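You operate a simulated robot arm through the tools that you are given. There is no shell and no other tool.

You are at the controls of a simulated two-armed robot. One attempt, no reset.

Task
Set speed and tension by the card on the ledge, air to 4 bar, and make a trial run.
Fine: start, let it run up to speed, then stop.

It is judged by the outcome, as a careful person would: the job done as asked, and still so three seconds after it is handed in. It fails if anything else is knocked over, pushed out of place, dropped, spilled or broken.

Robot
Two 7-joint arms with two-finger grippers on one trunk, on a base that moves. Base frame: it is fixed to the floor where the robot stands at the start and does not move with it; the origin is under the middle of the robot, x ahead of it, y to its left, z up. Lengths are in m, angles in rad, forces in N, time in s.
The left shoulder is at the start at [0.078, 0.151, 0.978], the right one opposite. With the tool pointing down near the work surface each hand reaches from about 0.1 to 0.76 m from the robot's upright axis, wherever it stands, measured 20 degrees to its own side. Places, roughly: arm lever [0.6, -1.7, 0.7]; back button [0.9, -1.9, 1.2]; black jog button [0.8, -1.9, 1.1]; blue clamp button [0.7, -1.9, 1.2]; emergency stop [0.5, -1.9, 1.3]; less pad [0.8, -2, 1.3]; more pad [0.7, -2, 1.3]; orange lamp button [0.5, -1.9, 1.1]; page button [0.9, -2, 1.4]; speed selector [0.6, -1.8, 1]; tension selector [0.5, -1.9, 1]; white job card [0.5, -1.75, 0.75]; white reset button [0.7, -1.9, 1.1]; yellow clamp button [0.6, -1.9, 1.2]; zero pad [0.6, -2, 1.3]. Payload 2.54 kg a hand.
The TCP of each hand is the grasp point between the finger pads, 0.03 m short of the fingertips. In the tool frame z runs along the fingers and y along their closing line. The gripper opens to 0.116 m; its body begins 0.095 m behind the TCP.
Orientation is that of the tool frame in the base frame, as a unit quaternion [x, y, z, w]. With the fingers straight down and closing along the base's y, the tool's x points along the base's -x, its y along +y and its z along -z.

Tools
- The arms move only by the tool drive_tool. It takes "left_motion", "right_motion" or both (then of equal length, played together; a hand with none holds still); each is a list of rows, each an object of numbers (a shift or turn left out is 0, a gripper value left out holds the last): "x", "y", "z": the shift along the base's x, y, z in m; "ax", "ay", "az": the turn, a rotation vector about the base's x, y, z in rad; "hand": the finger opening in m, from 0 to 0.116. In form: [{"x": .., "y": .., "z": .., "ax": .., "ay": .., "az": .., "hand": ..}, ...]. A call has 1 to 20 rows; each row is the pose to reach, as a shift and turn from the pose commanded when the call began. A row lasts 0.2 s, in which the tool goes at most 0.05 m and 0.15 rad; a call with a longer step from one row to the next is refused whole, and so is a gripper value outside its range. Where a pose cannot be reached the arm comes as near as it can. A force on the tool above 40 N (or 10 N above the force at the start of the call, whichever is more), or a blocked arm, ends the call early, and 0.2 s more pass. Each finger travels about 0.072 m/s and halts on what it meets, pressing with about 42 N; the grip force reading is that of the motor and also rises with nothing between the fingers. The clock runs only during rows and for 0.2 s after the last one: add rows that repeat a pose to give the fingers time. It gives the time, the measured TCP pose, the force on the tool (base axes), the opening and the grip force at its end, in the units of the frame above (readings bear some noise), with the torque about the TCP (base axes, N m) and any sound that the robot's microphone picked up.
- Cameras (640 x 400 px; columns grow to the right, rows downward): "scene" is now at [0.1568, 0.0034, 1.1527]; the picture's right is [0.04, -1.00, 0.00], its down [-0.02, -0.00, -1.00] and it looks along [1.00, 0.04, -0.02] (base axes); focal length 214 px, centre (320, 200). "left" rides on the left gripper at [0.069, 0.015, -0.122] in its tool frame; the picture's right is [-0.21, 0.98, 0.00], its down [-0.83, -0.18, -0.53] and it looks along [-0.52, -0.11, 0.85] (tool axes); focal length 251 px, centre (320, 200). "right" rides on the right gripper at [0.069, -0.015, -0.122] in its tool frame; the picture's right is [0.22, 0.98, 0.00], its down [-0.83, 0.18, -0.53] and it looks along [-0.52, 0.11, 0.85] (tool axes); focal length 251 px, centre (320, 200). There is no depth. A picture from a camera that has moved, and an enlarged one, comes with that camera's place and axes in the base frame and with its lens.
- get_image(camera): a new picture of that camera. It takes no simulated time.
- move_column(by): slides the trunk up (or, below 0, down) by that many m; the arms and the scene camera ride with it, the base frame stays. It gives what a move gives, with no picture.
- roll_base(legs): drives the robot by 1 to 6 legs, each [ahead, left, turn to the left] in m, m and rad, along the robot's own axes; the way and the turn of a leg run together, so that a leg with both is an arc; at most 1.5 m and 3.142 rad a leg. The arms and the cameras ride along, it lands a little off, and it stops where it bumps. It gives what a move gives.
- aim_head(pan, tilt): turns the head with the scene camera to pan (to the left, within 1.396 rad either way) and tilt (down, from -0.506 to 1.204), counted from straight ahead of the robot. It gives what a move gives.
- close_up(camera, box): a new picture of the part [left, top, right, bottom] of that camera's present view, enlarged. It takes no simulated time.
- sign_off(): hands the job in; it is judged then, once.

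Places have to be worked out from the pictures, the camera data and where the tool is seen. Open the grippers and draw the arms clear of the work before you hand the job in, unless the task says otherwise.

The tools are called after "Call:" as a command line: name --argument value ..., lists and objects as JSON in quotes. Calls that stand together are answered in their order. drive_tool: Moves the arms, as the interface text tells. Its arguments: {"type":"object","properties":{"left_motion":{"type":"array"},"right_motion":{"type":"array"}},"required":[]} The other tools are called the same way: move_column (by) moves the trunk up or down; roll_base (legs) drives the base; aim_head (pan, tilt) turns the head that bears the scene camera; get_image (camera) takes a picture; close_up (camera, box) takes an enlarged picture of a part of a camera's view; sign_off () hands the job in.

At the start:

```text
t: 0.0
left_tcp_pos: [0.4871, 0.2062, 1.1514]
left_ee_rot: [0.0, 1.0, 0.0, 0.0]
left_contact_force: [-0.3, -0.5, 0.3]
left_torque: [0.03, 0.03, 0.0]
left_width: 0.1158
left_finger_force: 0.0
right_tcp_pos: [0.3639, -0.1837, 1.1937]
right_ee_rot: [0.001, 1.0, 0.001, 0.0]
right_contact_force: [0.0, 0.9, -0.2]
right_torque: [-0.01, 0.01, 0.02]
right_width: 0.1159
right_finger_force: 0.1
trunk travel left (down, up): [-0.215, 0.074]
robot x, y, heading: [0.0002, -0.0001, 0.0]
head pan, tilt (commanded): [0.037, 0.016]
```

scene: 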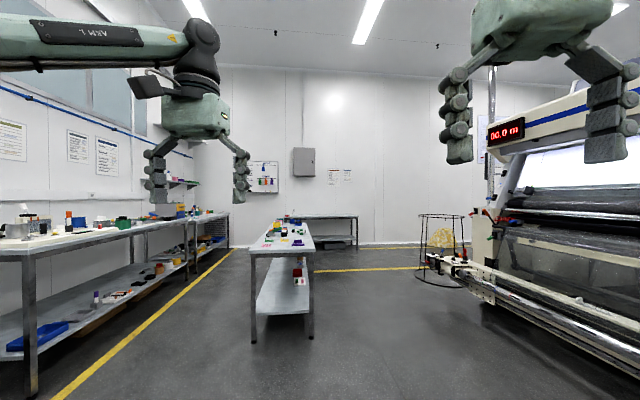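
right: 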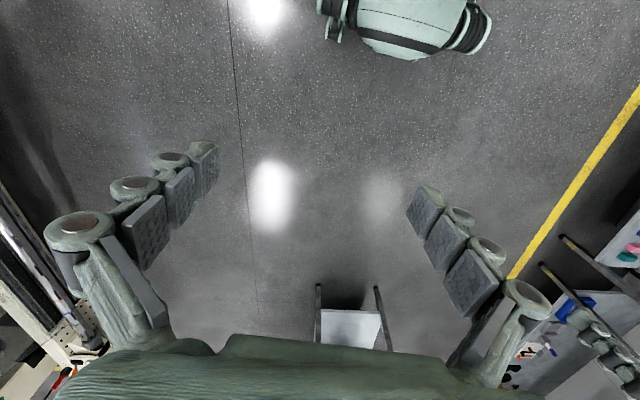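
left: 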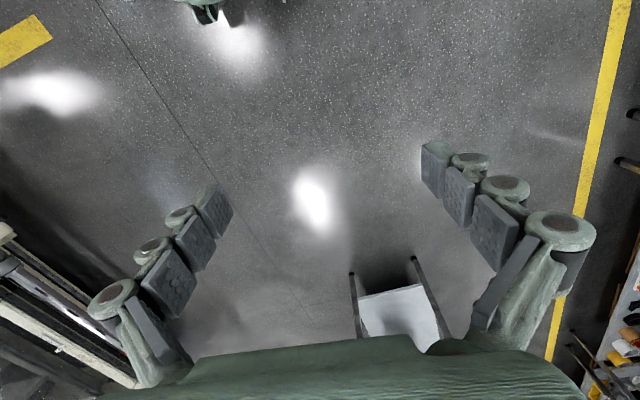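

I start by turning the head to the right, to look at the machine, whose controls are listed around y = -1.9.

Call:
aim_head --pan -1.25 --tilt 0.1

```text
t: 1.5
left_tcp_pos: [0.4881, 0.2051, 1.1504]
left_ee_rot: [0.0, 1.0, 0.0, 0.001]
left_contact_force: [-1.1, -0.1, -0.4]
left_torque: [-0.04, 0.02, 0.01]
left_width: 0.1157
left_finger_force: 0.1
right_tcp_pos: [0.3644, -0.1831, 1.1922]
right_ee_rot: [0.001, 1.0, 0.001, 0.001]
right_contact_force: [0.2, 0.0, 0.7]
right_torque: [-0.01, -0.01, 0.03]
right_width: 0.1157
right_finger_force: 0.1
trunk travel left (down, up): [-0.215, 0.074]
robot x, y, heading: [-0.001, -0.0001, -0.001]
head pan, tilt (commanded): [-1.25, 0.099]
```

Now a picture of the machine from here.

Call:
get_image --camera "scene"

```text
taken
camera scene: at [0.0956, -0.0872, 1.1451], right [-0.95, -0.32, 0.0], down [-0.03, 0.09, -1.0], along [0.31, -0.94, -0.1], focal length 214 px, centre (320, 200)
```

scene: 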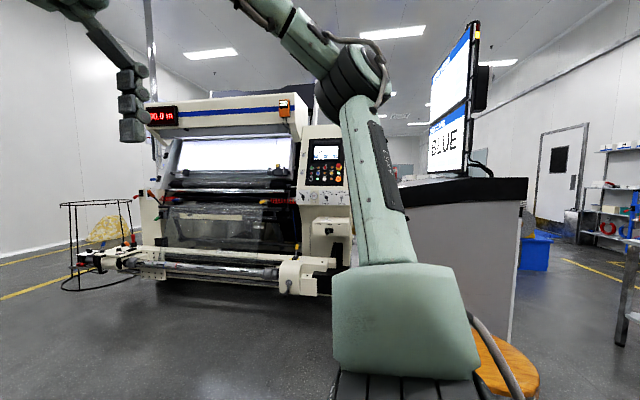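

The machine stands to the right with a control column; a desk with screens stands beside it. I enlarge the views of both.

Call:
close_up --camera "scene" --box '[280, 110, 370, 310]'

Call:
close_up --camera "scene" --box '[60, 80, 360, 310]'

Call:
close_up --camera "scene" --box '[380, 10, 540, 210]'

```text
2.00 times, centred on (325, 210) of scene
camera zoom: at [0.0956, -0.0872, 1.1451], right [-0.95, -0.32, 0.0], down [-0.03, 0.09, -1.0], along [0.31, -0.94, -0.1], focal length 429 px, centre (310, 180)
```

zoom: 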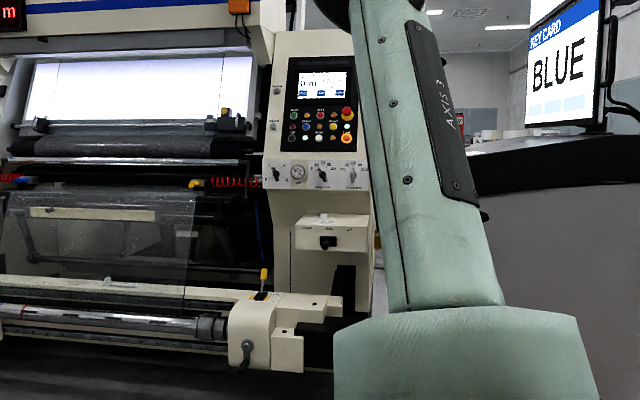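

```text
1.74 times, centred on (210, 195) of scene
camera zoom: at [0.0956, -0.0872, 1.1451], right [-0.95, -0.32, 0.0], down [-0.03, 0.09, -1.0], along [0.31, -0.94, -0.1], focal length 373 px, centre (511, 209)
```

zoom: 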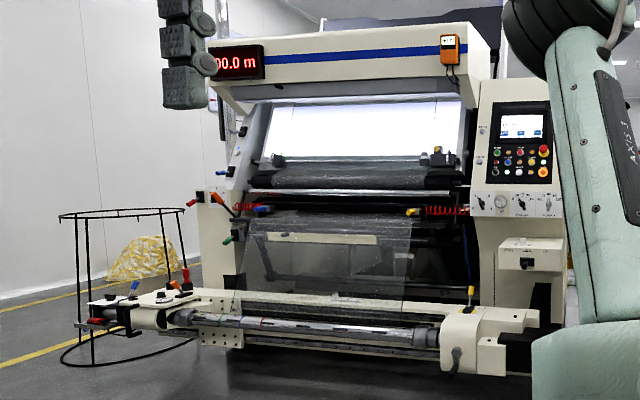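

```text
2.00 times, centred on (460, 110) of scene
camera zoom: at [0.0956, -0.0872, 1.1451], right [-0.95, -0.32, 0.0], down [-0.03, 0.09, -1.0], along [0.31, -0.94, -0.1], focal length 429 px, centre (40, 380)
```

zoom: 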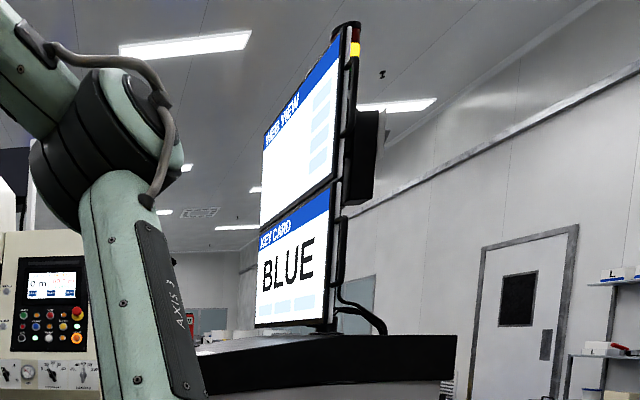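

The control panel is seen on the machine's right column, and something wooden (a stool?) is near the robot on the floor. I look down at the floor between here and the machine to plan the way.

Call:
aim_head --pan -1.39 --tilt 0.6

Call:
get_image --camera "scene"

```text
t: 2.4
left_tcp_pos: [0.4863, 0.2056, 1.1503]
left_ee_rot: [0.0, 1.0, 0.0, -0.001]
left_contact_force: [0.4, 0.1, 0.3]
left_torque: [-0.01, -0.01, -0.01]
left_width: 0.1161
left_finger_force: 0.0
right_tcp_pos: [0.3638, -0.1833, 1.1931]
right_ee_rot: [0.001, 1.0, 0.001, -0.001]
right_contact_force: [0.1, -0.3, 0.0]
right_torque: [-0.01, 0.01, 0.01]
right_width: 0.1161
right_finger_force: 0.1
trunk travel left (down, up): [-0.215, 0.074]
robot x, y, heading: [0.0018, -0.0041, -0.002]
head pan, tilt (commanded): [-1.389, 0.6]
```

```text
taken
camera scene: at [0.0825, -0.0868, 1.099], right [-0.98, -0.18, 0.0], down [-0.1, 0.56, -0.83], along [0.15, -0.81, -0.56], focal length 214 px, centre (320, 200)
```

scene: 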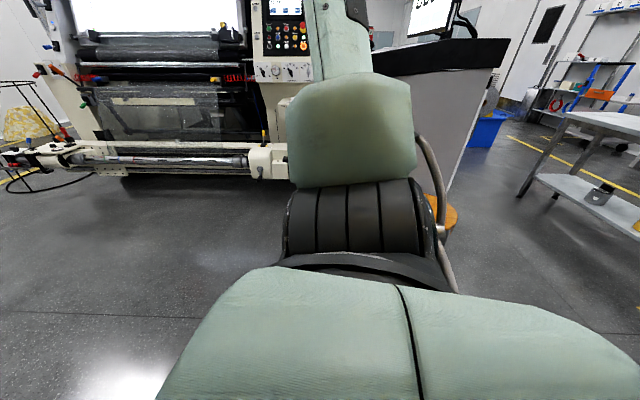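

The right arm blocks the view. I turn the robot in place to face the machine; nothing lies within the sweep of the arms.

Call:
roll_base --legs '[[0, 0, -1.571]]'

Call:
aim_head --pan 0.0 --tilt 0.3

Call:
get_image --camera "scene"

```text
t: 6.7
left_tcp_pos: [0.2049, -0.4874, 1.1513]
left_ee_rot: [0.708, 0.706, 0.0, 0.0]
left_contact_force: [0.5, -0.2, 0.4]
left_torque: [0.0, 0.01, 0.01]
left_width: 0.1158
left_finger_force: 0.1
right_tcp_pos: [-0.1841, -0.3632, 1.1932]
right_ee_rot: [0.708, 0.706, 0.001, 0.0]
right_contact_force: [-0.6, 0.2, -0.5]
right_torque: [-0.02, 0.05, 0.01]
right_width: 0.116
right_finger_force: 0.0
trunk travel left (down, up): [-0.215, 0.074]
robot x, y, heading: [-0.0009, -0.0009, -1.574]
head pan, tilt (commanded): [-1.389, 0.6]
```

```text
t: 8.2
left_tcp_pos: [0.2046, -0.4876, 1.1508]
left_ee_rot: [0.708, 0.706, 0.0, 0.0]
left_contact_force: [-0.6, 0.3, -0.3]
left_torque: [0.0, 0.0, 0.0]
left_width: 0.1163
left_finger_force: 0.1
right_tcp_pos: [-0.1846, -0.3645, 1.1935]
right_ee_rot: [0.709, 0.705, 0.001, 0.001]
right_contact_force: [0.8, -0.6, -0.1]
right_torque: [0.01, 0.0, 0.03]
right_width: 0.116
right_finger_force: 0.1
trunk travel left (down, up): [-0.215, 0.074]
robot x, y, heading: [-0.0012, 0.0003, -1.574]
head pan, tilt (commanded): [0.0, 0.3]
```

```text
taken
camera scene: at [-0.0019, -0.1613, 1.1264], right [-1.0, 0.0, 0.0], down [0.0, 0.3, -0.96], along [0.0, -0.96, -0.3], focal length 214 px, centre (320, 200)
```

scene: 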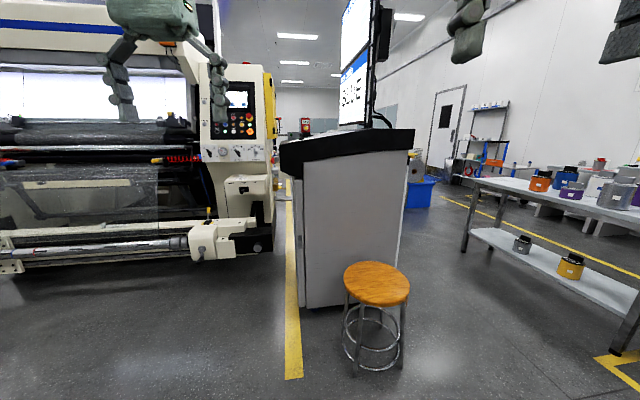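

Layout: stool at about (-0.23, -0.92), console left edge about x 0.2, panel about (0.6, -1.9). I move sideways to x≈0.62 first, then ahead to y≈-0.75, clear of everything, and look.

Call:
roll_base --legs '[[0, 0.62, 0], [0.75, 0, 0]]'

Call:
aim_head --pan 0.0 --tilt 0.2

Call:
get_image --camera "scene"

```text
t: 18.4
left_tcp_pos: [0.832, -1.2269, 1.151]
left_ee_rot: [0.708, 0.706, 0.0, 0.0]
left_contact_force: [0.6, 0.3, -0.2]
left_torque: [0.02, 0.03, 0.02]
left_width: 0.1161
left_finger_force: 0.0
right_tcp_pos: [0.4445, -1.1035, 1.1927]
right_ee_rot: [0.708, 0.707, 0.001, 0.0]
right_contact_force: [0.3, -0.6, 0.9]
right_torque: [-0.02, -0.03, 0.0]
right_width: 0.1157
right_finger_force: 0.1
trunk travel left (down, up): [-0.215, 0.074]
robot x, y, heading: [0.6307, -0.7387, -1.573]
head pan, tilt (commanded): [0.0, 0.3]
```

```text
t: 19.0
left_tcp_pos: [0.8328, -1.2273, 1.1513]
left_ee_rot: [0.708, 0.706, 0.0, 0.0]
left_contact_force: [0.4, -0.1, -0.7]
left_torque: [-0.02, 0.02, -0.02]
left_width: 0.116
left_finger_force: 0.0
right_tcp_pos: [0.445, -1.1026, 1.1931]
right_ee_rot: [0.708, 0.706, 0.0, 0.001]
right_contact_force: [0.6, -0.1, 0.2]
right_torque: [0.01, 0.01, 0.03]
right_width: 0.1161
right_finger_force: 0.0
trunk travel left (down, up): [-0.215, 0.074]
robot x, y, heading: [0.6281, -0.738, -1.575]
head pan, tilt (commanded): [0.0, 0.201]
```

```text
taken
camera scene: at [0.6258, -0.9006, 1.1357], right [-1.0, 0.0, 0.0], down [0.0, 0.2, -0.98], along [0.0, -0.98, -0.2], focal length 214 px, centre (320, 200)
```

scene: 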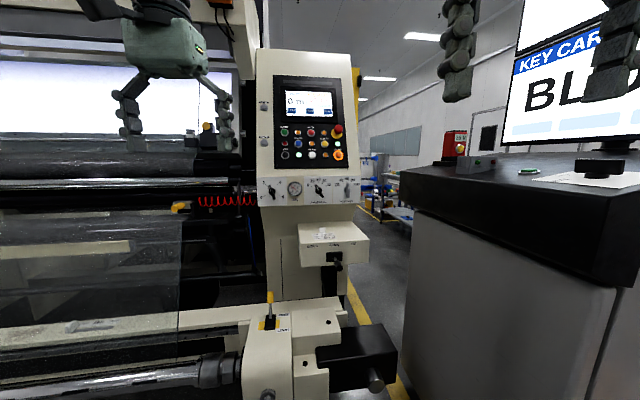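

The panel is in clear view now. I enlarge the panel, the knob row and the ledge.

Call:
close_up --camera "scene" --box '[265, 75, 361, 175]'

Call:
close_up --camera "scene" --box '[250, 165, 370, 225]'

Call:
close_up --camera "scene" --box '[290, 210, 380, 280]'

Call:
close_up --camera "scene" --box '[220, 270, 420, 400]'

Call:
close_up --camera "scene" --box '[430, 120, 640, 240]'

```text
4.00 times, centred on (313, 125) of scene
camera zoom: at [0.6258, -0.9006, 1.1357], right [-1.0, 0.0, 0.0], down [0.0, 0.2, -0.98], along [0.0, -0.98, -0.2], focal length 858 px, centre (348, 500)
```

zoom: 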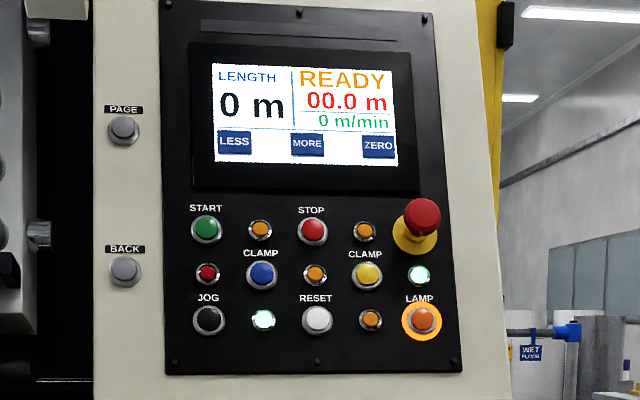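

```text
5.33 times, centred on (310, 195) of scene
camera zoom: at [0.6258, -0.9006, 1.1357], right [-1.0, 0.0, 0.0], down [0.0, 0.2, -0.98], along [0.0, -0.98, -0.2], focal length 1144 px, centre (373, 227)
```

zoom: 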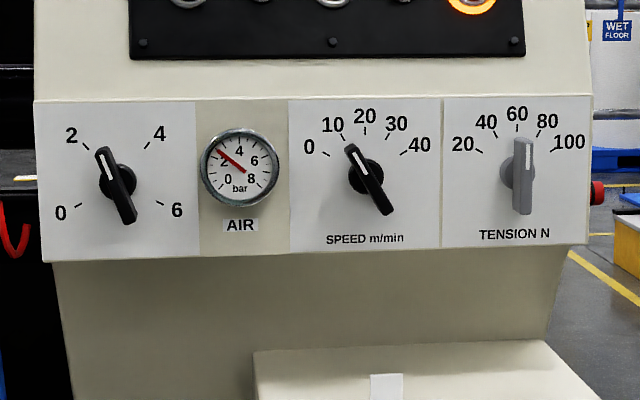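

```text
5.71 times, centred on (335, 245) of scene
camera zoom: at [0.6258, -0.9006, 1.1357], right [-1.0, 0.0, 0.0], down [0.0, 0.2, -0.98], along [0.0, -0.98, -0.2], focal length 1226 px, centre (234, -57)
```

zoom: 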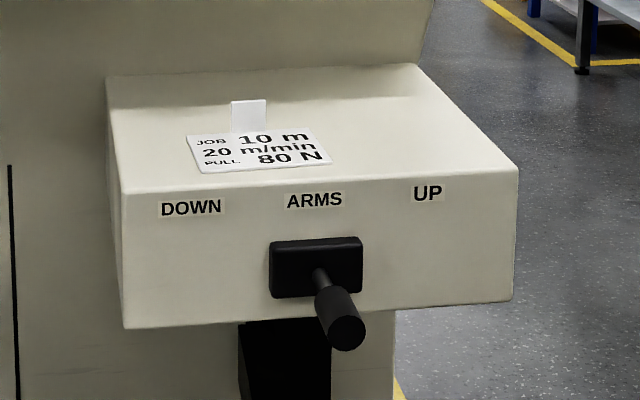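

```text
3.08 times, centred on (320, 335) of scene
camera zoom: at [0.6258, -0.9006, 1.1357], right [-1.0, 0.0, 0.0], down [0.0, 0.2, -0.98], along [0.0, -0.98, -0.2], focal length 660 px, centre (320, -215)
```

zoom: 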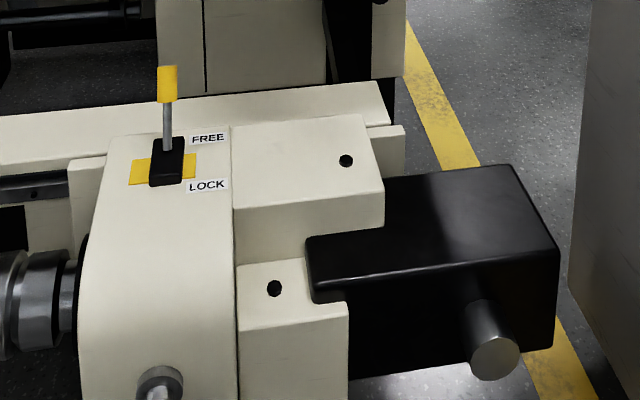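

```text
3.05 times, centred on (535, 180) of scene
camera zoom: at [0.6258, -0.9006, 1.1357], right [-1.0, 0.0, 0.0], down [0.0, 0.2, -0.98], along [0.0, -0.98, -0.2], focal length 654 px, centre (-335, 261)
```

zoom: 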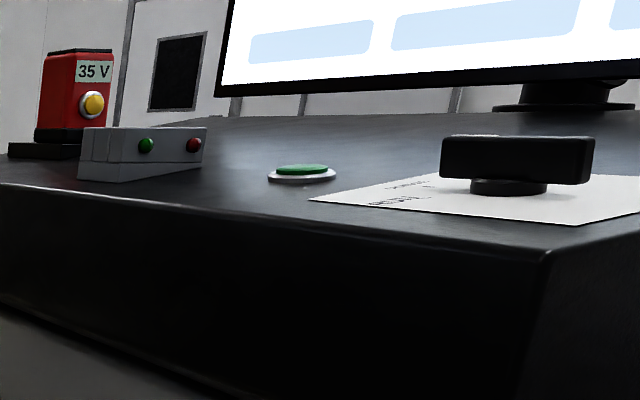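

The card reads 10 m, 20 m/min, pull 80 N; speed is now at 10, tension at 60, and the air gauge about 2.3 bar. Before driving nearer I draw the left hand back and turn the right hand to point forward.

Call:
drive_tool --left_motion '[{"y": 0.02}, {"y": 0.04}, {"y": 0.06}, {"y": 0.08}, {"y": 0.1}, {"y": 0.12}, {"y": 0.14}, {"y": 0.16}, {"y": 0.16}, {"y": 0.16}, {"y": 0.16}, {"y": 0.16}]' --right_motion '[{"y": -0.013, "ax": -0.131}, {"y": -0.026, "ax": -0.262}, {"y": -0.039, "ax": -0.393}, {"y": -0.052, "ax": -0.524}, {"y": -0.065, "ax": -0.654}, {"y": -0.078, "ax": -0.785}, {"y": -0.091, "ax": -0.916}, {"y": -0.104, "ax": -1.047}, {"y": -0.117, "ax": -1.178}, {"y": -0.13, "ax": -1.309}, {"y": -0.143, "ax": -1.44}, {"y": -0.156, "ax": -1.571}]'

Call:
get_image --camera "right"

Call:
get_image --camera "scene"

```text
t: 21.6
left_tcp_pos: [0.8322, -1.0672, 1.1495]
left_ee_rot: [0.707, 0.707, 0.0, 0.0]
left_contact_force: [0.1, 0.1, 0.8]
left_torque: [0.0, 0.0, 0.01]
left_width: 0.116
left_finger_force: 0.0
right_tcp_pos: [0.4427, -1.2592, 1.1931]
right_ee_rot: [0.5, 0.499, -0.5, 0.501]
right_contact_force: [-1.0, -0.6, -0.1]
right_torque: [0.0, -0.01, -0.01]
right_width: 0.1162
right_finger_force: 0.0
trunk travel left (down, up): [-0.215, 0.074]
robot x, y, heading: [0.629, -0.7388, -1.573]
head pan, tilt (commanded): [0.0, 0.201]
```

```text
taken
camera right: at [0.4288, -1.1374, 1.1245], right [0.98, 0.0, -0.21], down [0.18, 0.54, 0.82], along [0.11, -0.84, 0.52], focal length 251 px, centre (320, 200)
```

right: 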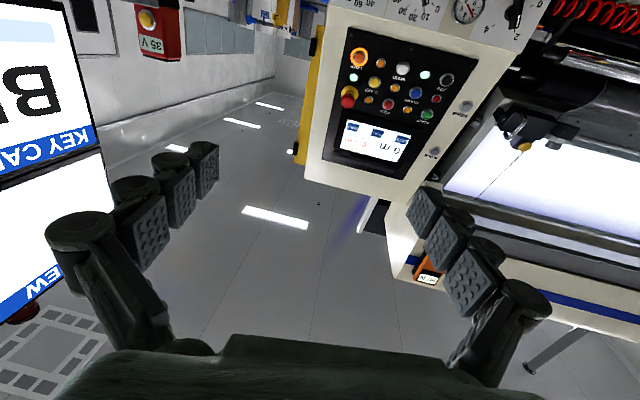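

```text
taken
camera scene: at [0.6257, -0.9009, 1.1357], right [-1.0, 0.0, 0.0], down [0.0, 0.2, -0.98], along [0.0, -0.98, -0.2], focal length 214 px, centre (320, 200)
```

scene: 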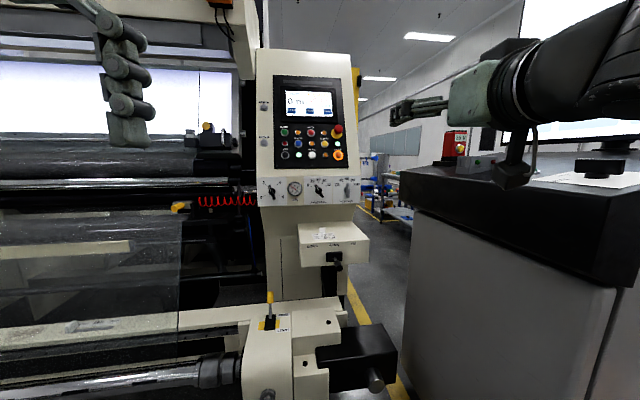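

The right hand now points forward. I enlarge the hand camera's view of the panel so I can fix the panel's place and tilt from two viewpoints.

Call:
close_up --camera "right" --box '[310, 0, 550, 150]'

Call:
close_up --camera "scene" --box '[240, 40, 380, 130]'

Call:
close_up --camera "scene" --box '[240, 120, 380, 210]'

```text
2.67 times, centred on (430, 75) of right
camera zoom: at [0.4288, -1.1374, 1.1245], right [0.98, 0.0, -0.21], down [0.18, 0.54, 0.82], along [0.11, -0.84, 0.52], focal length 670 px, centre (27, 533)
```

zoom: 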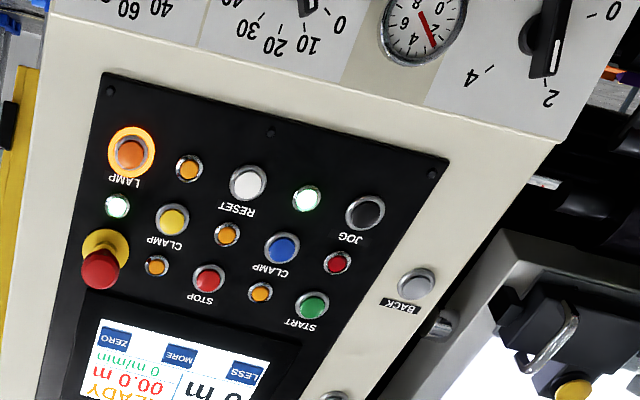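

```text
4.44 times, centred on (310, 85) of scene
camera zoom: at [0.6257, -0.9009, 1.1357], right [-1.0, 0.0, 0.0], down [0.0, 0.2, -0.98], along [0.0, -0.98, -0.2], focal length 953 px, centre (364, 711)
```

zoom: 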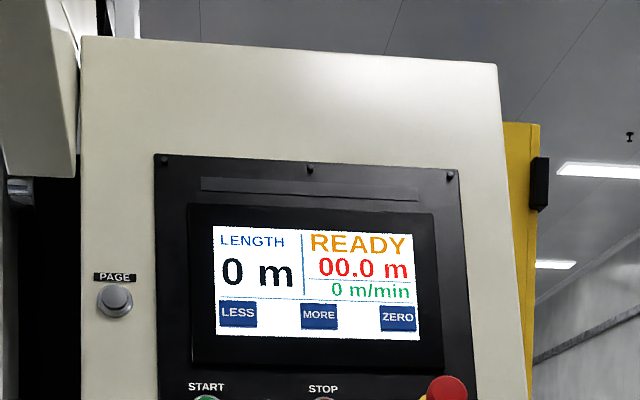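

```text
4.44 times, centred on (310, 165) of scene
camera zoom: at [0.6257, -0.9009, 1.1357], right [-1.0, 0.0, 0.0], down [0.0, 0.2, -0.98], along [0.0, -0.98, -0.2], focal length 953 px, centre (364, 356)
```

zoom: 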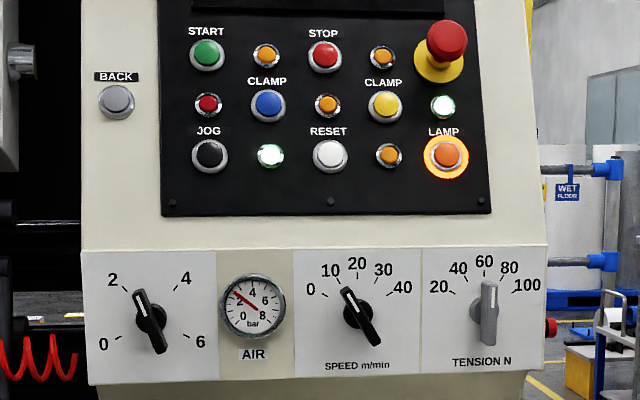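

From the two views the panel plane tilts back about 22° and is yawed about 9°: START ≈ (0.787, -1.926, 1.244), STOP ≈ (0.667, -1.946, 1.242), knobs near z 0.985 at x 0.83 / 0.63 / 0.50. I move so that my right shoulder faces the panel, staying away from the console at x<0.2, then look down at the boom.

Call:
roll_base --legs '[[0, 0.21, 0], [0.2, 0, 0]]'

Call:
aim_head --pan 0.0 --tilt 0.9

Call:
get_image --camera "scene"

Call:
get_image --camera "left"

```text
t: 25.4
left_tcp_pos: [1.0374, -1.267, 1.1507]
left_ee_rot: [0.71, 0.704, 0.001, 0.0]
left_contact_force: [0.8, -0.1, -0.2]
left_torque: [0.0, -0.01, 0.03]
left_width: 0.1159
left_finger_force: 0.1
right_tcp_pos: [0.6459, -1.459, 1.1919]
right_ee_rot: [0.501, 0.499, -0.501, 0.5]
right_contact_force: [0.6, 0.7, -0.3]
right_torque: [0.02, 0.0, 0.03]
right_width: 0.1159
right_finger_force: 0.1
trunk travel left (down, up): [-0.215, 0.074]
robot x, y, heading: [0.835, -0.9426, -1.581]
head pan, tilt (commanded): [0.0, 0.201]
```

```text
t: 26.5
left_tcp_pos: [1.0368, -1.269, 1.151]
left_ee_rot: [0.71, 0.705, 0.0, 0.001]
left_contact_force: [-0.1, -0.1, 0.0]
left_torque: [-0.04, 0.01, 0.0]
left_width: 0.1159
left_finger_force: 0.1
right_tcp_pos: [0.6468, -1.4589, 1.1936]
right_ee_rot: [0.502, 0.497, -0.501, 0.5]
right_contact_force: [-0.5, 0.0, 0.1]
right_torque: [0.01, -0.01, -0.01]
right_width: 0.1159
right_finger_force: 0.1
trunk travel left (down, up): [-0.215, 0.074]
robot x, y, heading: [0.832, -0.9386, -1.584]
head pan, tilt (commanded): [0.0, 0.901]
```

```text
taken
camera scene: at [0.8305, -1.0825, 1.0742], right [-1.0, 0.01, 0.0], down [0.01, 0.78, -0.62], along [0.0, -0.62, -0.78], focal length 214 px, centre (320, 200)
```

scene: 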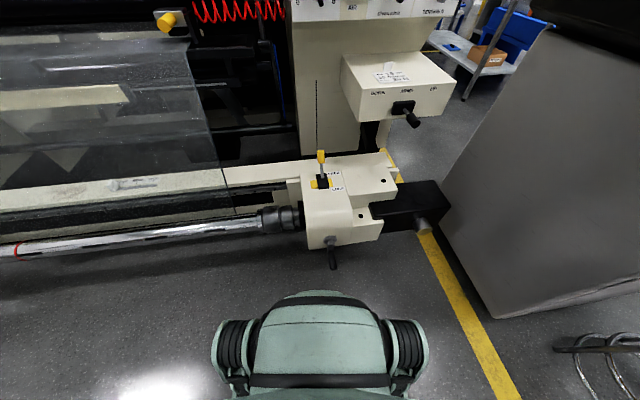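

```text
taken
camera left: at [1.0514, -1.1984, 1.273], right [0.98, -0.22, 0.0], down [-0.19, -0.82, 0.53], along [-0.12, -0.52, -0.85], focal length 251 px, centre (320, 200)
```

left: 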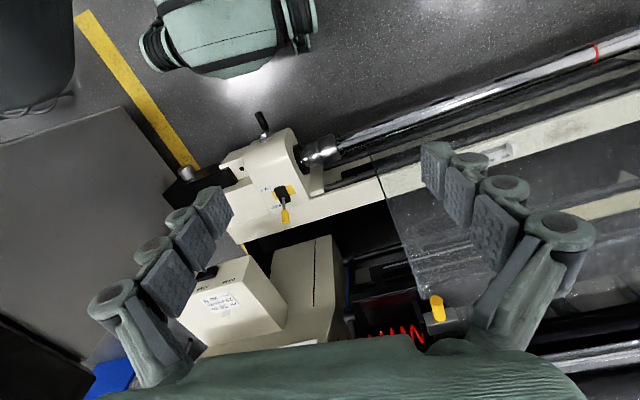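

The chuck's crank handle tip is at about (0.79, -1.36, 0.38) and my base's front reaches about 0.3 m ahead of the axis, so I may only advance a little: 0.07 m. Then I look at the panel from there.

Call:
roll_base --legs '[[0.07, 0, 0.01]]'

Call:
get_image --camera "scene"

Call:
get_image --camera "left"

```text
t: 27.5
left_tcp_pos: [1.0405, -1.3351, 1.1504]
left_ee_rot: [0.705, 0.71, 0.0, 0.0]
left_contact_force: [-0.6, 0.2, -0.6]
left_torque: [0.05, 0.0, 0.02]
left_width: 0.1159
left_finger_force: 0.1
right_tcp_pos: [0.652, -1.5299, 1.1926]
right_ee_rot: [0.499, 0.501, -0.498, 0.502]
right_contact_force: [0.6, 0.1, 0.1]
right_torque: [-0.02, 0.0, 0.02]
right_width: 0.1159
right_finger_force: 0.0
trunk travel left (down, up): [-0.215, 0.074]
robot x, y, heading: [0.8361, -1.0058, -1.564]
head pan, tilt (commanded): [0.0, 0.901]
```

```text
taken
camera scene: at [0.832, -1.1529, 1.074], right [-1.0, 0.0, 0.0], down [0.0, 0.78, -0.62], along [0.0, -0.62, -0.78], focal length 214 px, centre (320, 200)
```

scene: 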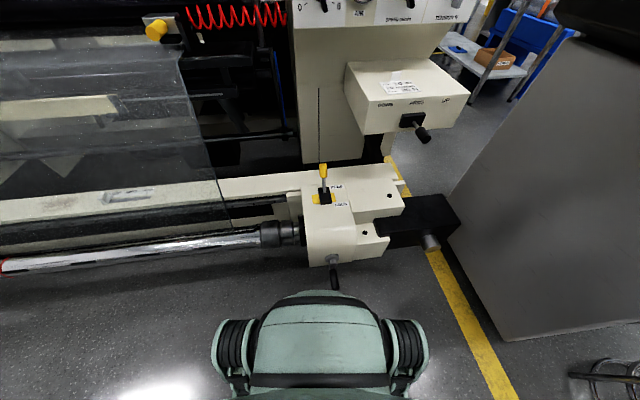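

```text
taken
camera left: at [1.0542, -1.2666, 1.2728], right [0.98, -0.21, 0.0], down [-0.18, -0.83, 0.53], along [-0.11, -0.52, -0.85], focal length 251 px, centre (320, 200)
```

left: 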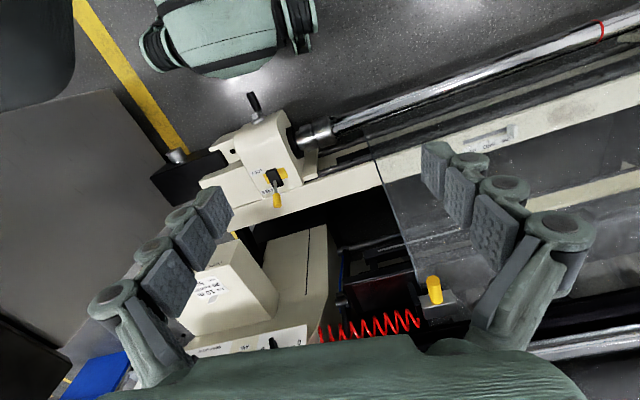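

I stay at this distance — the crank is just clear of the base. Now I look at the panel from here.

Call:
aim_head --pan -0.2 --tilt 0.1

Call:
get_image --camera "scene"

Call:
get_image --camera "right"

```text
t: 28.6
left_tcp_pos: [1.0404, -1.3347, 1.1517]
left_ee_rot: [0.705, 0.709, 0.0, 0.0]
left_contact_force: [-0.8, 0.5, -0.4]
left_torque: [0.01, 0.02, 0.0]
left_width: 0.116
left_finger_force: 0.1
right_tcp_pos: [0.6521, -1.5296, 1.1928]
right_ee_rot: [0.499, 0.5, -0.498, 0.503]
right_contact_force: [0.8, -0.3, 0.5]
right_torque: [0.02, 0.0, -0.03]
right_width: 0.1159
right_finger_force: 0.1
trunk travel left (down, up): [-0.215, 0.074]
robot x, y, heading: [0.8329, -1.0071, -1.571]
head pan, tilt (commanded): [-0.201, 0.099]
```

```text
taken
camera scene: at [0.8138, -1.1671, 1.145], right [-0.98, 0.19, 0.0], down [0.02, 0.1, -0.99], along [-0.19, -0.98, -0.1], focal length 214 px, centre (320, 200)
```

scene: 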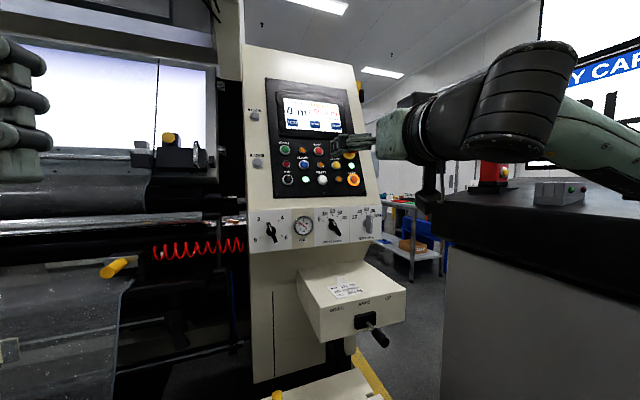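

```text
taken
camera right: at [0.6368, -1.4076, 1.1247], right [0.98, 0.01, -0.21], down [0.18, 0.54, 0.83], along [0.12, -0.84, 0.52], focal length 251 px, centre (320, 200)
```

right: 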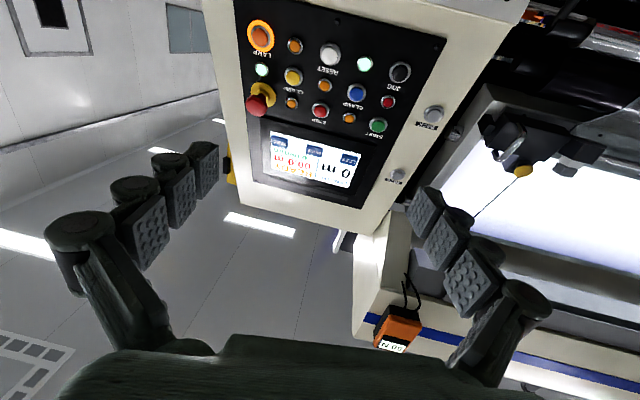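

I now align the right hand with the panel normal (about 22.6° down, 9.4° left) in front of the speed knob, fingers at 0.06 m, staying about 0.2 m off the panel.

Call:
drive_tool --right_motion '[{"x": -0.01, "y": -0.027, "z": -0.026, "ax": 0.079, "ay": 0.0065, "az": 0.0325, "hand": 0.06}, {"x": -0.02, "y": -0.054, "z": -0.052, "ax": 0.158, "ay": 0.013, "az": 0.065, "hand": 0.06}, {"x": -0.03, "y": -0.081, "z": -0.077, "ax": 0.237, "ay": 0.0195, "az": 0.0975, "hand": 0.06}, {"x": -0.04, "y": -0.108, "z": -0.102, "ax": 0.316, "ay": 0.026, "az": 0.13, "hand": 0.06}, {"x": -0.05, "y": -0.134, "z": -0.128, "ax": 0.3946, "ay": 0.0325, "az": 0.1625, "hand": 0.06}, {"x": -0.05, "y": -0.134, "z": -0.128, "ax": 0.3946, "ay": 0.0325, "az": 0.1625, "hand": 0.06}]'

Call:
get_image --camera "right"

Call:
get_image --camera "scene"

```text
t: 30.0
left_tcp_pos: [1.0408, -1.3351, 1.1515]
left_ee_rot: [0.705, 0.709, 0.0, 0.001]
left_contact_force: [0.0, -0.2, 0.5]
left_torque: [0.02, -0.01, 0.01]
left_width: 0.116
left_finger_force: 0.0
right_tcp_pos: [0.6041, -1.6631, 1.0626]
right_ee_rot: [0.537, 0.636, -0.355, 0.425]
right_contact_force: [0.2, -0.5, 0.8]
right_torque: [0.0, 0.01, 0.02]
right_width: 0.0601
right_finger_force: 0.0
trunk travel left (down, up): [-0.215, 0.074]
robot x, y, heading: [0.8325, -1.0072, -1.566]
head pan, tilt (commanded): [-0.201, 0.099]
```

```text
taken
camera right: at [0.5661, -1.5286, 1.047], right [0.95, 0.25, -0.19], down [0.14, 0.2, 0.97], along [0.28, -0.95, 0.16], focal length 251 px, centre (320, 200)
```

right: 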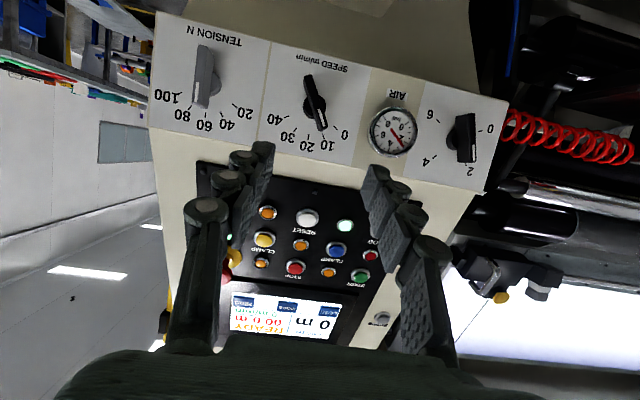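

```text
taken
camera scene: at [0.8138, -1.167, 1.1451], right [-0.98, 0.19, 0.0], down [0.02, 0.1, -1.0], along [-0.19, -0.98, -0.1], focal length 214 px, centre (320, 200)
```

scene: 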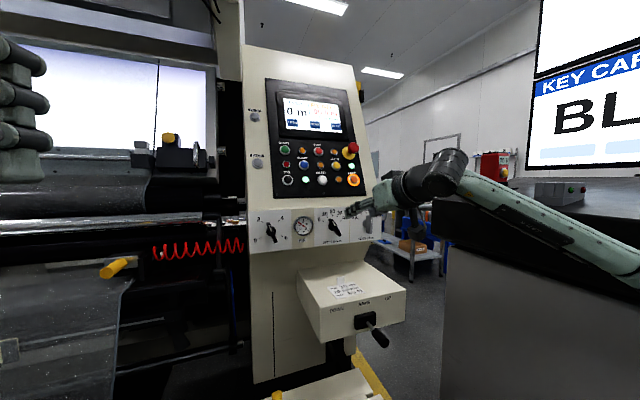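

The hand is aligned. The right elbow swings out toward the console, so I check the clearance there with the head.

Call:
aim_head --pan -0.9 --tilt 0.4

Call:
get_image --camera "scene"

Call:
close_up --camera "right" --box '[140, 0, 520, 240]'

```text
t: 31.1
left_tcp_pos: [1.0407, -1.3355, 1.1511]
left_ee_rot: [0.705, 0.709, 0.0, 0.0]
left_contact_force: [-0.1, -0.1, 0.3]
left_torque: [0.02, 0.01, 0.04]
left_width: 0.116
left_finger_force: 0.0
right_tcp_pos: [0.604, -1.6627, 1.0628]
right_ee_rot: [0.537, 0.636, -0.356, 0.426]
right_contact_force: [-0.7, 0.2, 0.3]
right_torque: [-0.03, 0.01, 0.0]
right_width: 0.0596
right_finger_force: 0.0
trunk travel left (down, up): [-0.215, 0.074]
robot x, y, heading: [0.8352, -1.0097, -1.558]
head pan, tilt (commanded): [-0.901, 0.4]
```

```text
taken
camera scene: at [0.7594, -1.1347, 1.1172], right [-0.63, 0.78, 0.0], down [0.3, 0.24, -0.92], along [-0.72, -0.58, -0.39], focal length 214 px, centre (320, 200)
```

scene: 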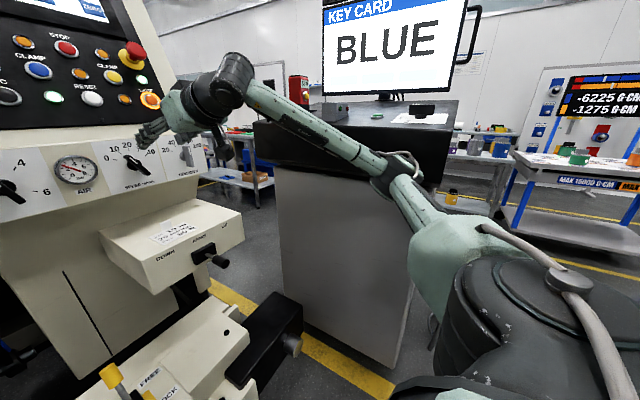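

```text
1.67 times, centred on (330, 120) of right
camera zoom: at [0.5662, -1.5285, 1.0471], right [0.95, 0.25, -0.19], down [0.14, 0.2, 0.97], along [0.28, -0.95, 0.16], focal length 419 px, centre (303, 333)
```

zoom: 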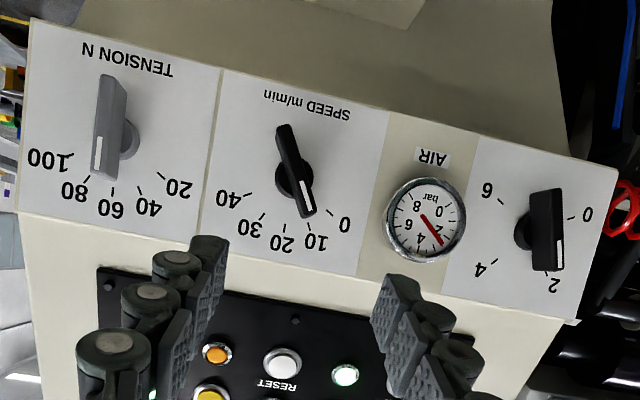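

Clearance to the console looks fine (~0.15 m). I take a sharper head view of the knob row from this base position to fix the knobs' places more accurately.

Call:
aim_head --pan -0.25 --tilt 0.2

Call:
close_up --camera "scene" --box '[220, 160, 400, 272]'

Call:
close_up --camera "scene" --box '[230, 50, 410, 162]'

```text
t: 32.1
left_tcp_pos: [1.0396, -1.3359, 1.1513]
left_ee_rot: [0.705, 0.709, 0.0, 0.0]
left_contact_force: [0.2, 0.4, 0.3]
left_torque: [0.01, -0.03, 0.0]
left_width: 0.116
left_finger_force: 0.1
right_tcp_pos: [0.6045, -1.6641, 1.0639]
right_ee_rot: [0.536, 0.635, -0.356, 0.427]
right_contact_force: [-0.8, 0.6, 0.6]
right_torque: [0.05, -0.01, -0.01]
right_width: 0.0599
right_finger_force: 0.1
trunk travel left (down, up): [-0.215, 0.074]
robot x, y, heading: [0.8359, -1.0101, -1.565]
head pan, tilt (commanded): [-0.25, 0.201]
```

```text
3.56 times, centred on (310, 216) of scene
camera zoom: at [0.809, -1.1672, 1.1357], right [-0.97, 0.24, 0.0], down [0.05, 0.19, -0.98], along [-0.24, -0.95, -0.2], focal length 763 px, centre (356, 143)
```

zoom: 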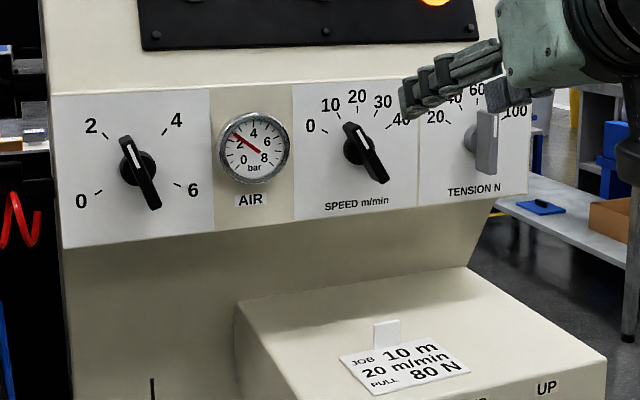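

```text
3.56 times, centred on (320, 106) of scene
camera zoom: at [0.809, -1.1672, 1.1357], right [-0.97, 0.24, 0.0], down [0.05, 0.19, -0.98], along [-0.24, -0.95, -0.2], focal length 763 px, centre (320, 534)
```

zoom: 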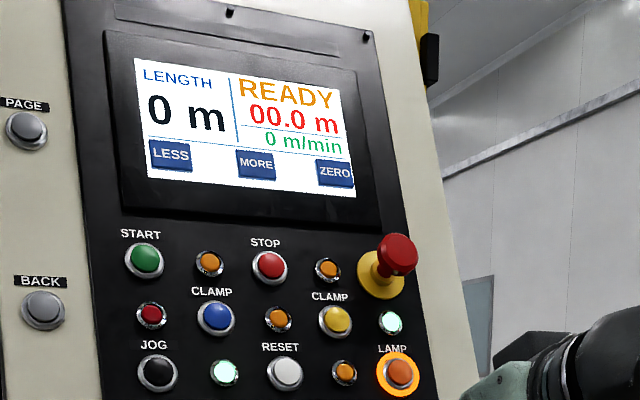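

Refined by the new stereo pair: knob hubs at air (0.833, -1.83, 0.983), speed (0.631, -1.857, 0.982), tension (0.508, -1.873, 0.984); levers stand about 3 cm proud. I go to a pregrasp in front of the speed knob, rolled -29° to match its pointer at 10.

Call:
drive_tool --right_motion '[{"x": 0.0025, "y": -0.0234, "z": -0.0098, "ax": -0.02, "ay": 0.115, "az": 0.0488, "hand": 0.055}, {"x": 0.005, "y": -0.0468, "z": -0.0195, "ax": -0.04, "ay": 0.23, "az": 0.0977, "hand": 0.055}, {"x": 0.0075, "y": -0.0701, "z": -0.0293, "ax": -0.06, "ay": 0.345, "az": 0.1465, "hand": 0.055}, {"x": 0.01, "y": -0.0935, "z": -0.039, "ax": -0.08, "ay": 0.4605, "az": 0.1953, "hand": 0.055}, {"x": 0.01, "y": -0.0935, "z": -0.039, "ax": -0.08, "ay": 0.4605, "az": 0.1953, "hand": 0.055}]'

Call:
get_image --camera "right"

Call:
close_up --camera "scene" --box '[220, 140, 420, 265]'

```text
t: 33.3
left_tcp_pos: [1.0397, -1.3355, 1.1507]
left_ee_rot: [0.705, 0.709, 0.0, 0.0]
left_contact_force: [0.3, -0.5, -0.7]
left_torque: [0.01, -0.02, 0.01]
left_width: 0.116
left_finger_force: 0.1
right_tcp_pos: [0.6123, -1.7545, 1.0258]
right_ee_rot: [0.36, 0.75, -0.451, 0.323]
right_contact_force: [0.7, 0.2, -0.6]
right_torque: [-0.02, -0.01, 0.05]
right_width: 0.055
right_finger_force: 0.1
trunk travel left (down, up): [-0.215, 0.074]
robot x, y, heading: [0.8332, -1.0085, -1.563]
head pan, tilt (commanded): [-0.25, 0.201]
```

```text
taken
camera right: at [0.5447, -1.6318, 1.0238], right [0.7, 0.38, -0.61], down [0.51, 0.34, 0.79], along [0.51, -0.86, 0.05], focal length 251 px, centre (320, 200)
```

right: 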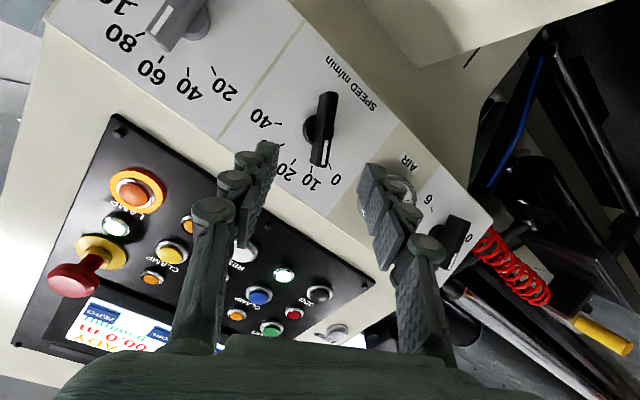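

```text
3.20 times, centred on (320, 202) of scene
camera zoom: at [0.8091, -1.1671, 1.1357], right [-0.97, 0.24, 0.0], down [0.05, 0.19, -0.98], along [-0.24, -0.95, -0.2], focal length 686 px, centre (320, 192)
```

zoom: 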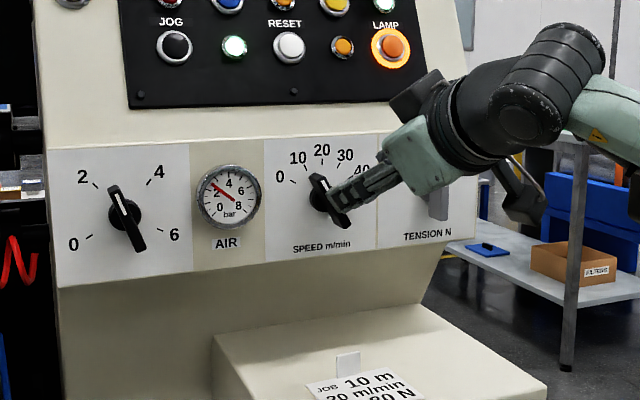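

The lever sits centred and aligned between the fingers in the hand view. I advance 7.5 cm along the tool axis with fingers open.

Call:
drive_tool --right_motion '[{"x": 0.003, "y": -0.017, "z": -0.0072}, {"x": 0.006, "y": -0.0341, "z": -0.0144}, {"x": 0.009, "y": -0.0511, "z": -0.0216}, {"x": 0.012, "y": -0.0682, "z": -0.0288}, {"x": 0.012, "y": -0.0682, "z": -0.0288}]'

Call:
get_image --camera "right"

Call:
close_up --camera "scene" --box '[270, 160, 390, 235]'

```text
t: 34.5
left_tcp_pos: [1.0403, -1.3354, 1.1525]
left_ee_rot: [0.705, 0.709, 0.0, -0.001]
left_contact_force: [1.1, 0.1, -0.9]
left_torque: [-0.01, -0.02, 0.01]
left_width: 0.1161
left_finger_force: 0.1
right_tcp_pos: [0.6245, -1.8263, 0.9975]
right_ee_rot: [0.361, 0.749, -0.451, 0.323]
right_contact_force: [-0.3, -0.6, -0.4]
right_torque: [0.01, 0.01, -0.01]
right_width: 0.055
right_finger_force: 0.1
trunk travel left (down, up): [-0.215, 0.074]
robot x, y, heading: [0.8308, -1.0085, -1.562]
head pan, tilt (commanded): [-0.25, 0.201]
```

```text
taken
camera right: at [0.5555, -1.7017, 0.9958], right [0.7, 0.38, -0.61], down [0.51, 0.34, 0.79], along [0.51, -0.86, 0.05], focal length 251 px, centre (320, 200)
```

right: 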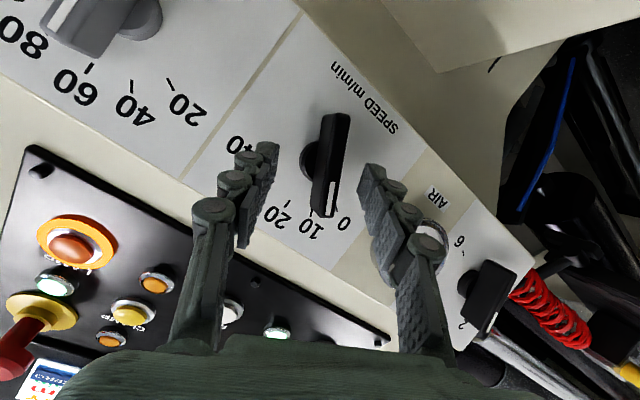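

```text
5.33 times, centred on (330, 198) of scene
camera zoom: at [0.8091, -1.1671, 1.1357], right [-0.97, 0.24, 0.0], down [0.05, 0.19, -0.98], along [-0.24, -0.95, -0.2], focal length 1144 px, centre (267, 213)
```

zoom: 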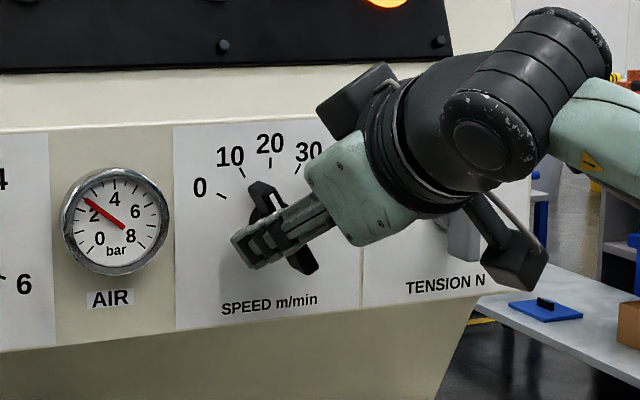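

The lever is about 5 mm off-centre toward tool +y and the tips overlap it by about 1 cm. I shift 5 mm, go 14 mm deeper, then close on it.

Call:
drive_tool --right_motion '[{"x": 0.0032, "y": -0.0055, "z": -0.0038}, {"x": 0.0064, "y": -0.011, "z": -0.0076}, {"x": 0.0064, "y": -0.011, "z": -0.0076, "hand": 0.03}, {"x": 0.0064, "y": -0.011, "z": -0.0076, "hand": 0.005}, {"x": 0.0064, "y": -0.011, "z": -0.0076, "hand": 0.005}, {"x": 0.0064, "y": -0.011, "z": -0.0076, "hand": 0.005}]'

Call:
get_image --camera "right"

Call:
close_up --camera "scene" --box '[270, 160, 390, 235]'

```text
t: 35.9
left_tcp_pos: [1.0397, -1.3361, 1.1512]
left_ee_rot: [0.706, 0.709, 0.0, 0.0]
left_contact_force: [-0.1, -0.9, 0.5]
left_torque: [-0.04, -0.02, -0.04]
left_width: 0.1159
left_finger_force: 0.1
right_tcp_pos: [0.6295, -1.8366, 0.9913]
right_ee_rot: [0.361, 0.75, -0.451, 0.323]
right_contact_force: [-4.9, 0.3, 4.0]
right_torque: [-0.35, -0.01, -1.18]
right_width: 0.0154
right_finger_force: 41.0
trunk travel left (down, up): [-0.215, 0.074]
robot x, y, heading: [0.8314, -1.0107, -1.564]
head pan, tilt (commanded): [-0.25, 0.201]
```

```text
taken
camera right: at [0.5613, -1.7125, 0.9889], right [0.7, 0.38, -0.61], down [0.5, 0.34, 0.79], along [0.51, -0.86, 0.05], focal length 251 px, centre (320, 200)
```

right: 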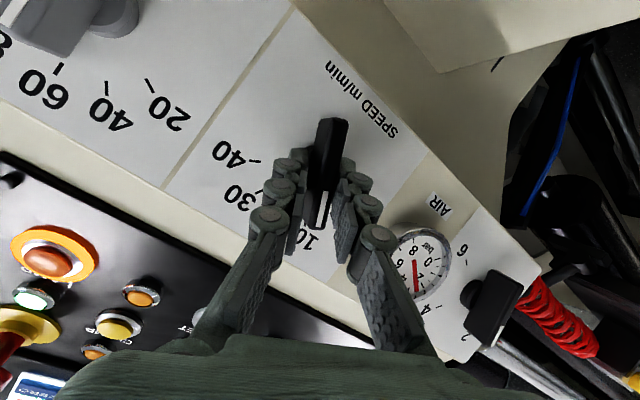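

```text
5.33 times, centred on (330, 198) of scene
camera zoom: at [0.8087, -1.1669, 1.1358], right [-0.97, 0.24, 0.0], down [0.05, 0.19, -0.98], along [-0.24, -0.95, -0.2], focal length 1144 px, centre (267, 213)
```

zoom: 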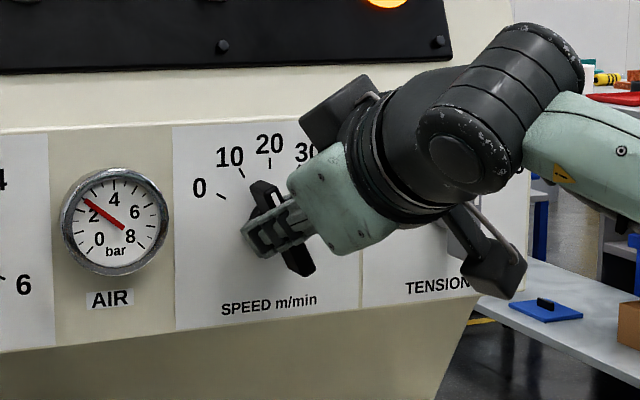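

Gripped at 15 mm with low side forces. I turn the knob clockwise by 29° (0.506 rad) about the tool axis to bring it to 20.

Call:
drive_tool --right_motion '[{"ax": 0.0162, "ay": -0.092, "az": -0.0389}, {"ax": 0.0324, "ay": -0.184, "az": -0.0777}, {"ax": 0.0485, "ay": -0.276, "az": -0.1166}, {"ax": 0.0647, "ay": -0.368, "az": -0.1554}, {"ax": 0.0809, "ay": -0.46, "az": -0.1943}, {"ax": 0.0809, "ay": -0.46, "az": -0.1943}]'

Call:
get_image --camera "right"

Call:
close_up --camera "scene" --box '[270, 160, 390, 235]'

```text
t: 37.3
left_tcp_pos: [1.0385, -1.3347, 1.1516]
left_ee_rot: [0.705, 0.709, 0.002, 0.001]
left_contact_force: [0.1, 0.3, -0.2]
left_torque: [0.02, -0.01, 0.02]
left_width: 0.1159
left_finger_force: 0.0
right_tcp_pos: [0.6268, -1.8367, 0.9901]
right_ee_rot: [0.538, 0.634, -0.356, 0.427]
right_contact_force: [-12.1, -11.4, 8.8]
right_torque: [-0.51, 0.06, -0.75]
right_width: 0.0106
right_finger_force: 37.8
trunk travel left (down, up): [-0.215, 0.074]
robot x, y, heading: [0.8346, -1.0081, -1.566]
head pan, tilt (commanded): [-0.25, 0.201]
```

```text
taken
camera right: at [0.5901, -1.7017, 0.9743], right [0.95, 0.24, -0.19], down [0.14, 0.2, 0.97], along [0.28, -0.95, 0.16], focal length 251 px, centre (320, 200)
```

right: 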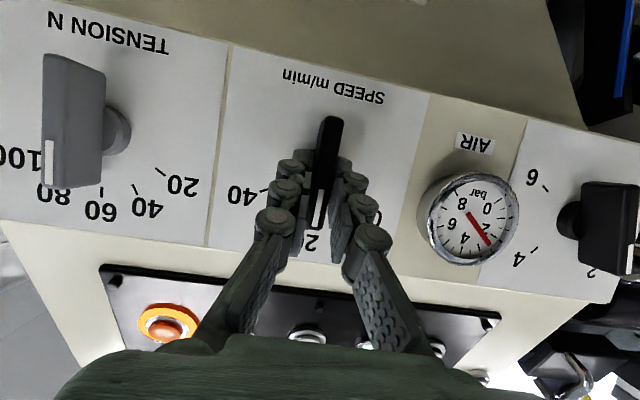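

```text
5.33 times, centred on (330, 198) of scene
camera zoom: at [0.808, -1.1673, 1.1357], right [-0.97, 0.24, 0.0], down [0.05, 0.19, -0.98], along [-0.24, -0.95, -0.2], focal length 1144 px, centre (267, 213)
```

zoom: 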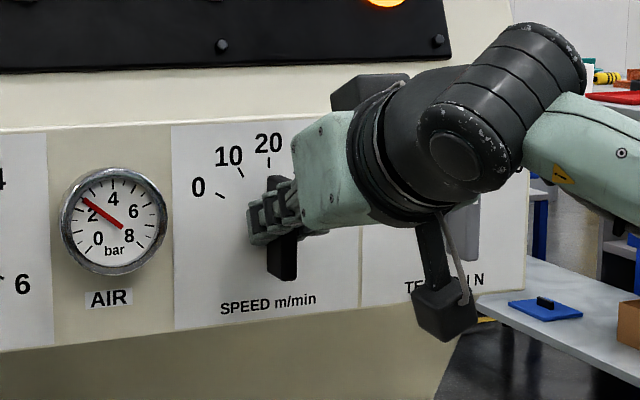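

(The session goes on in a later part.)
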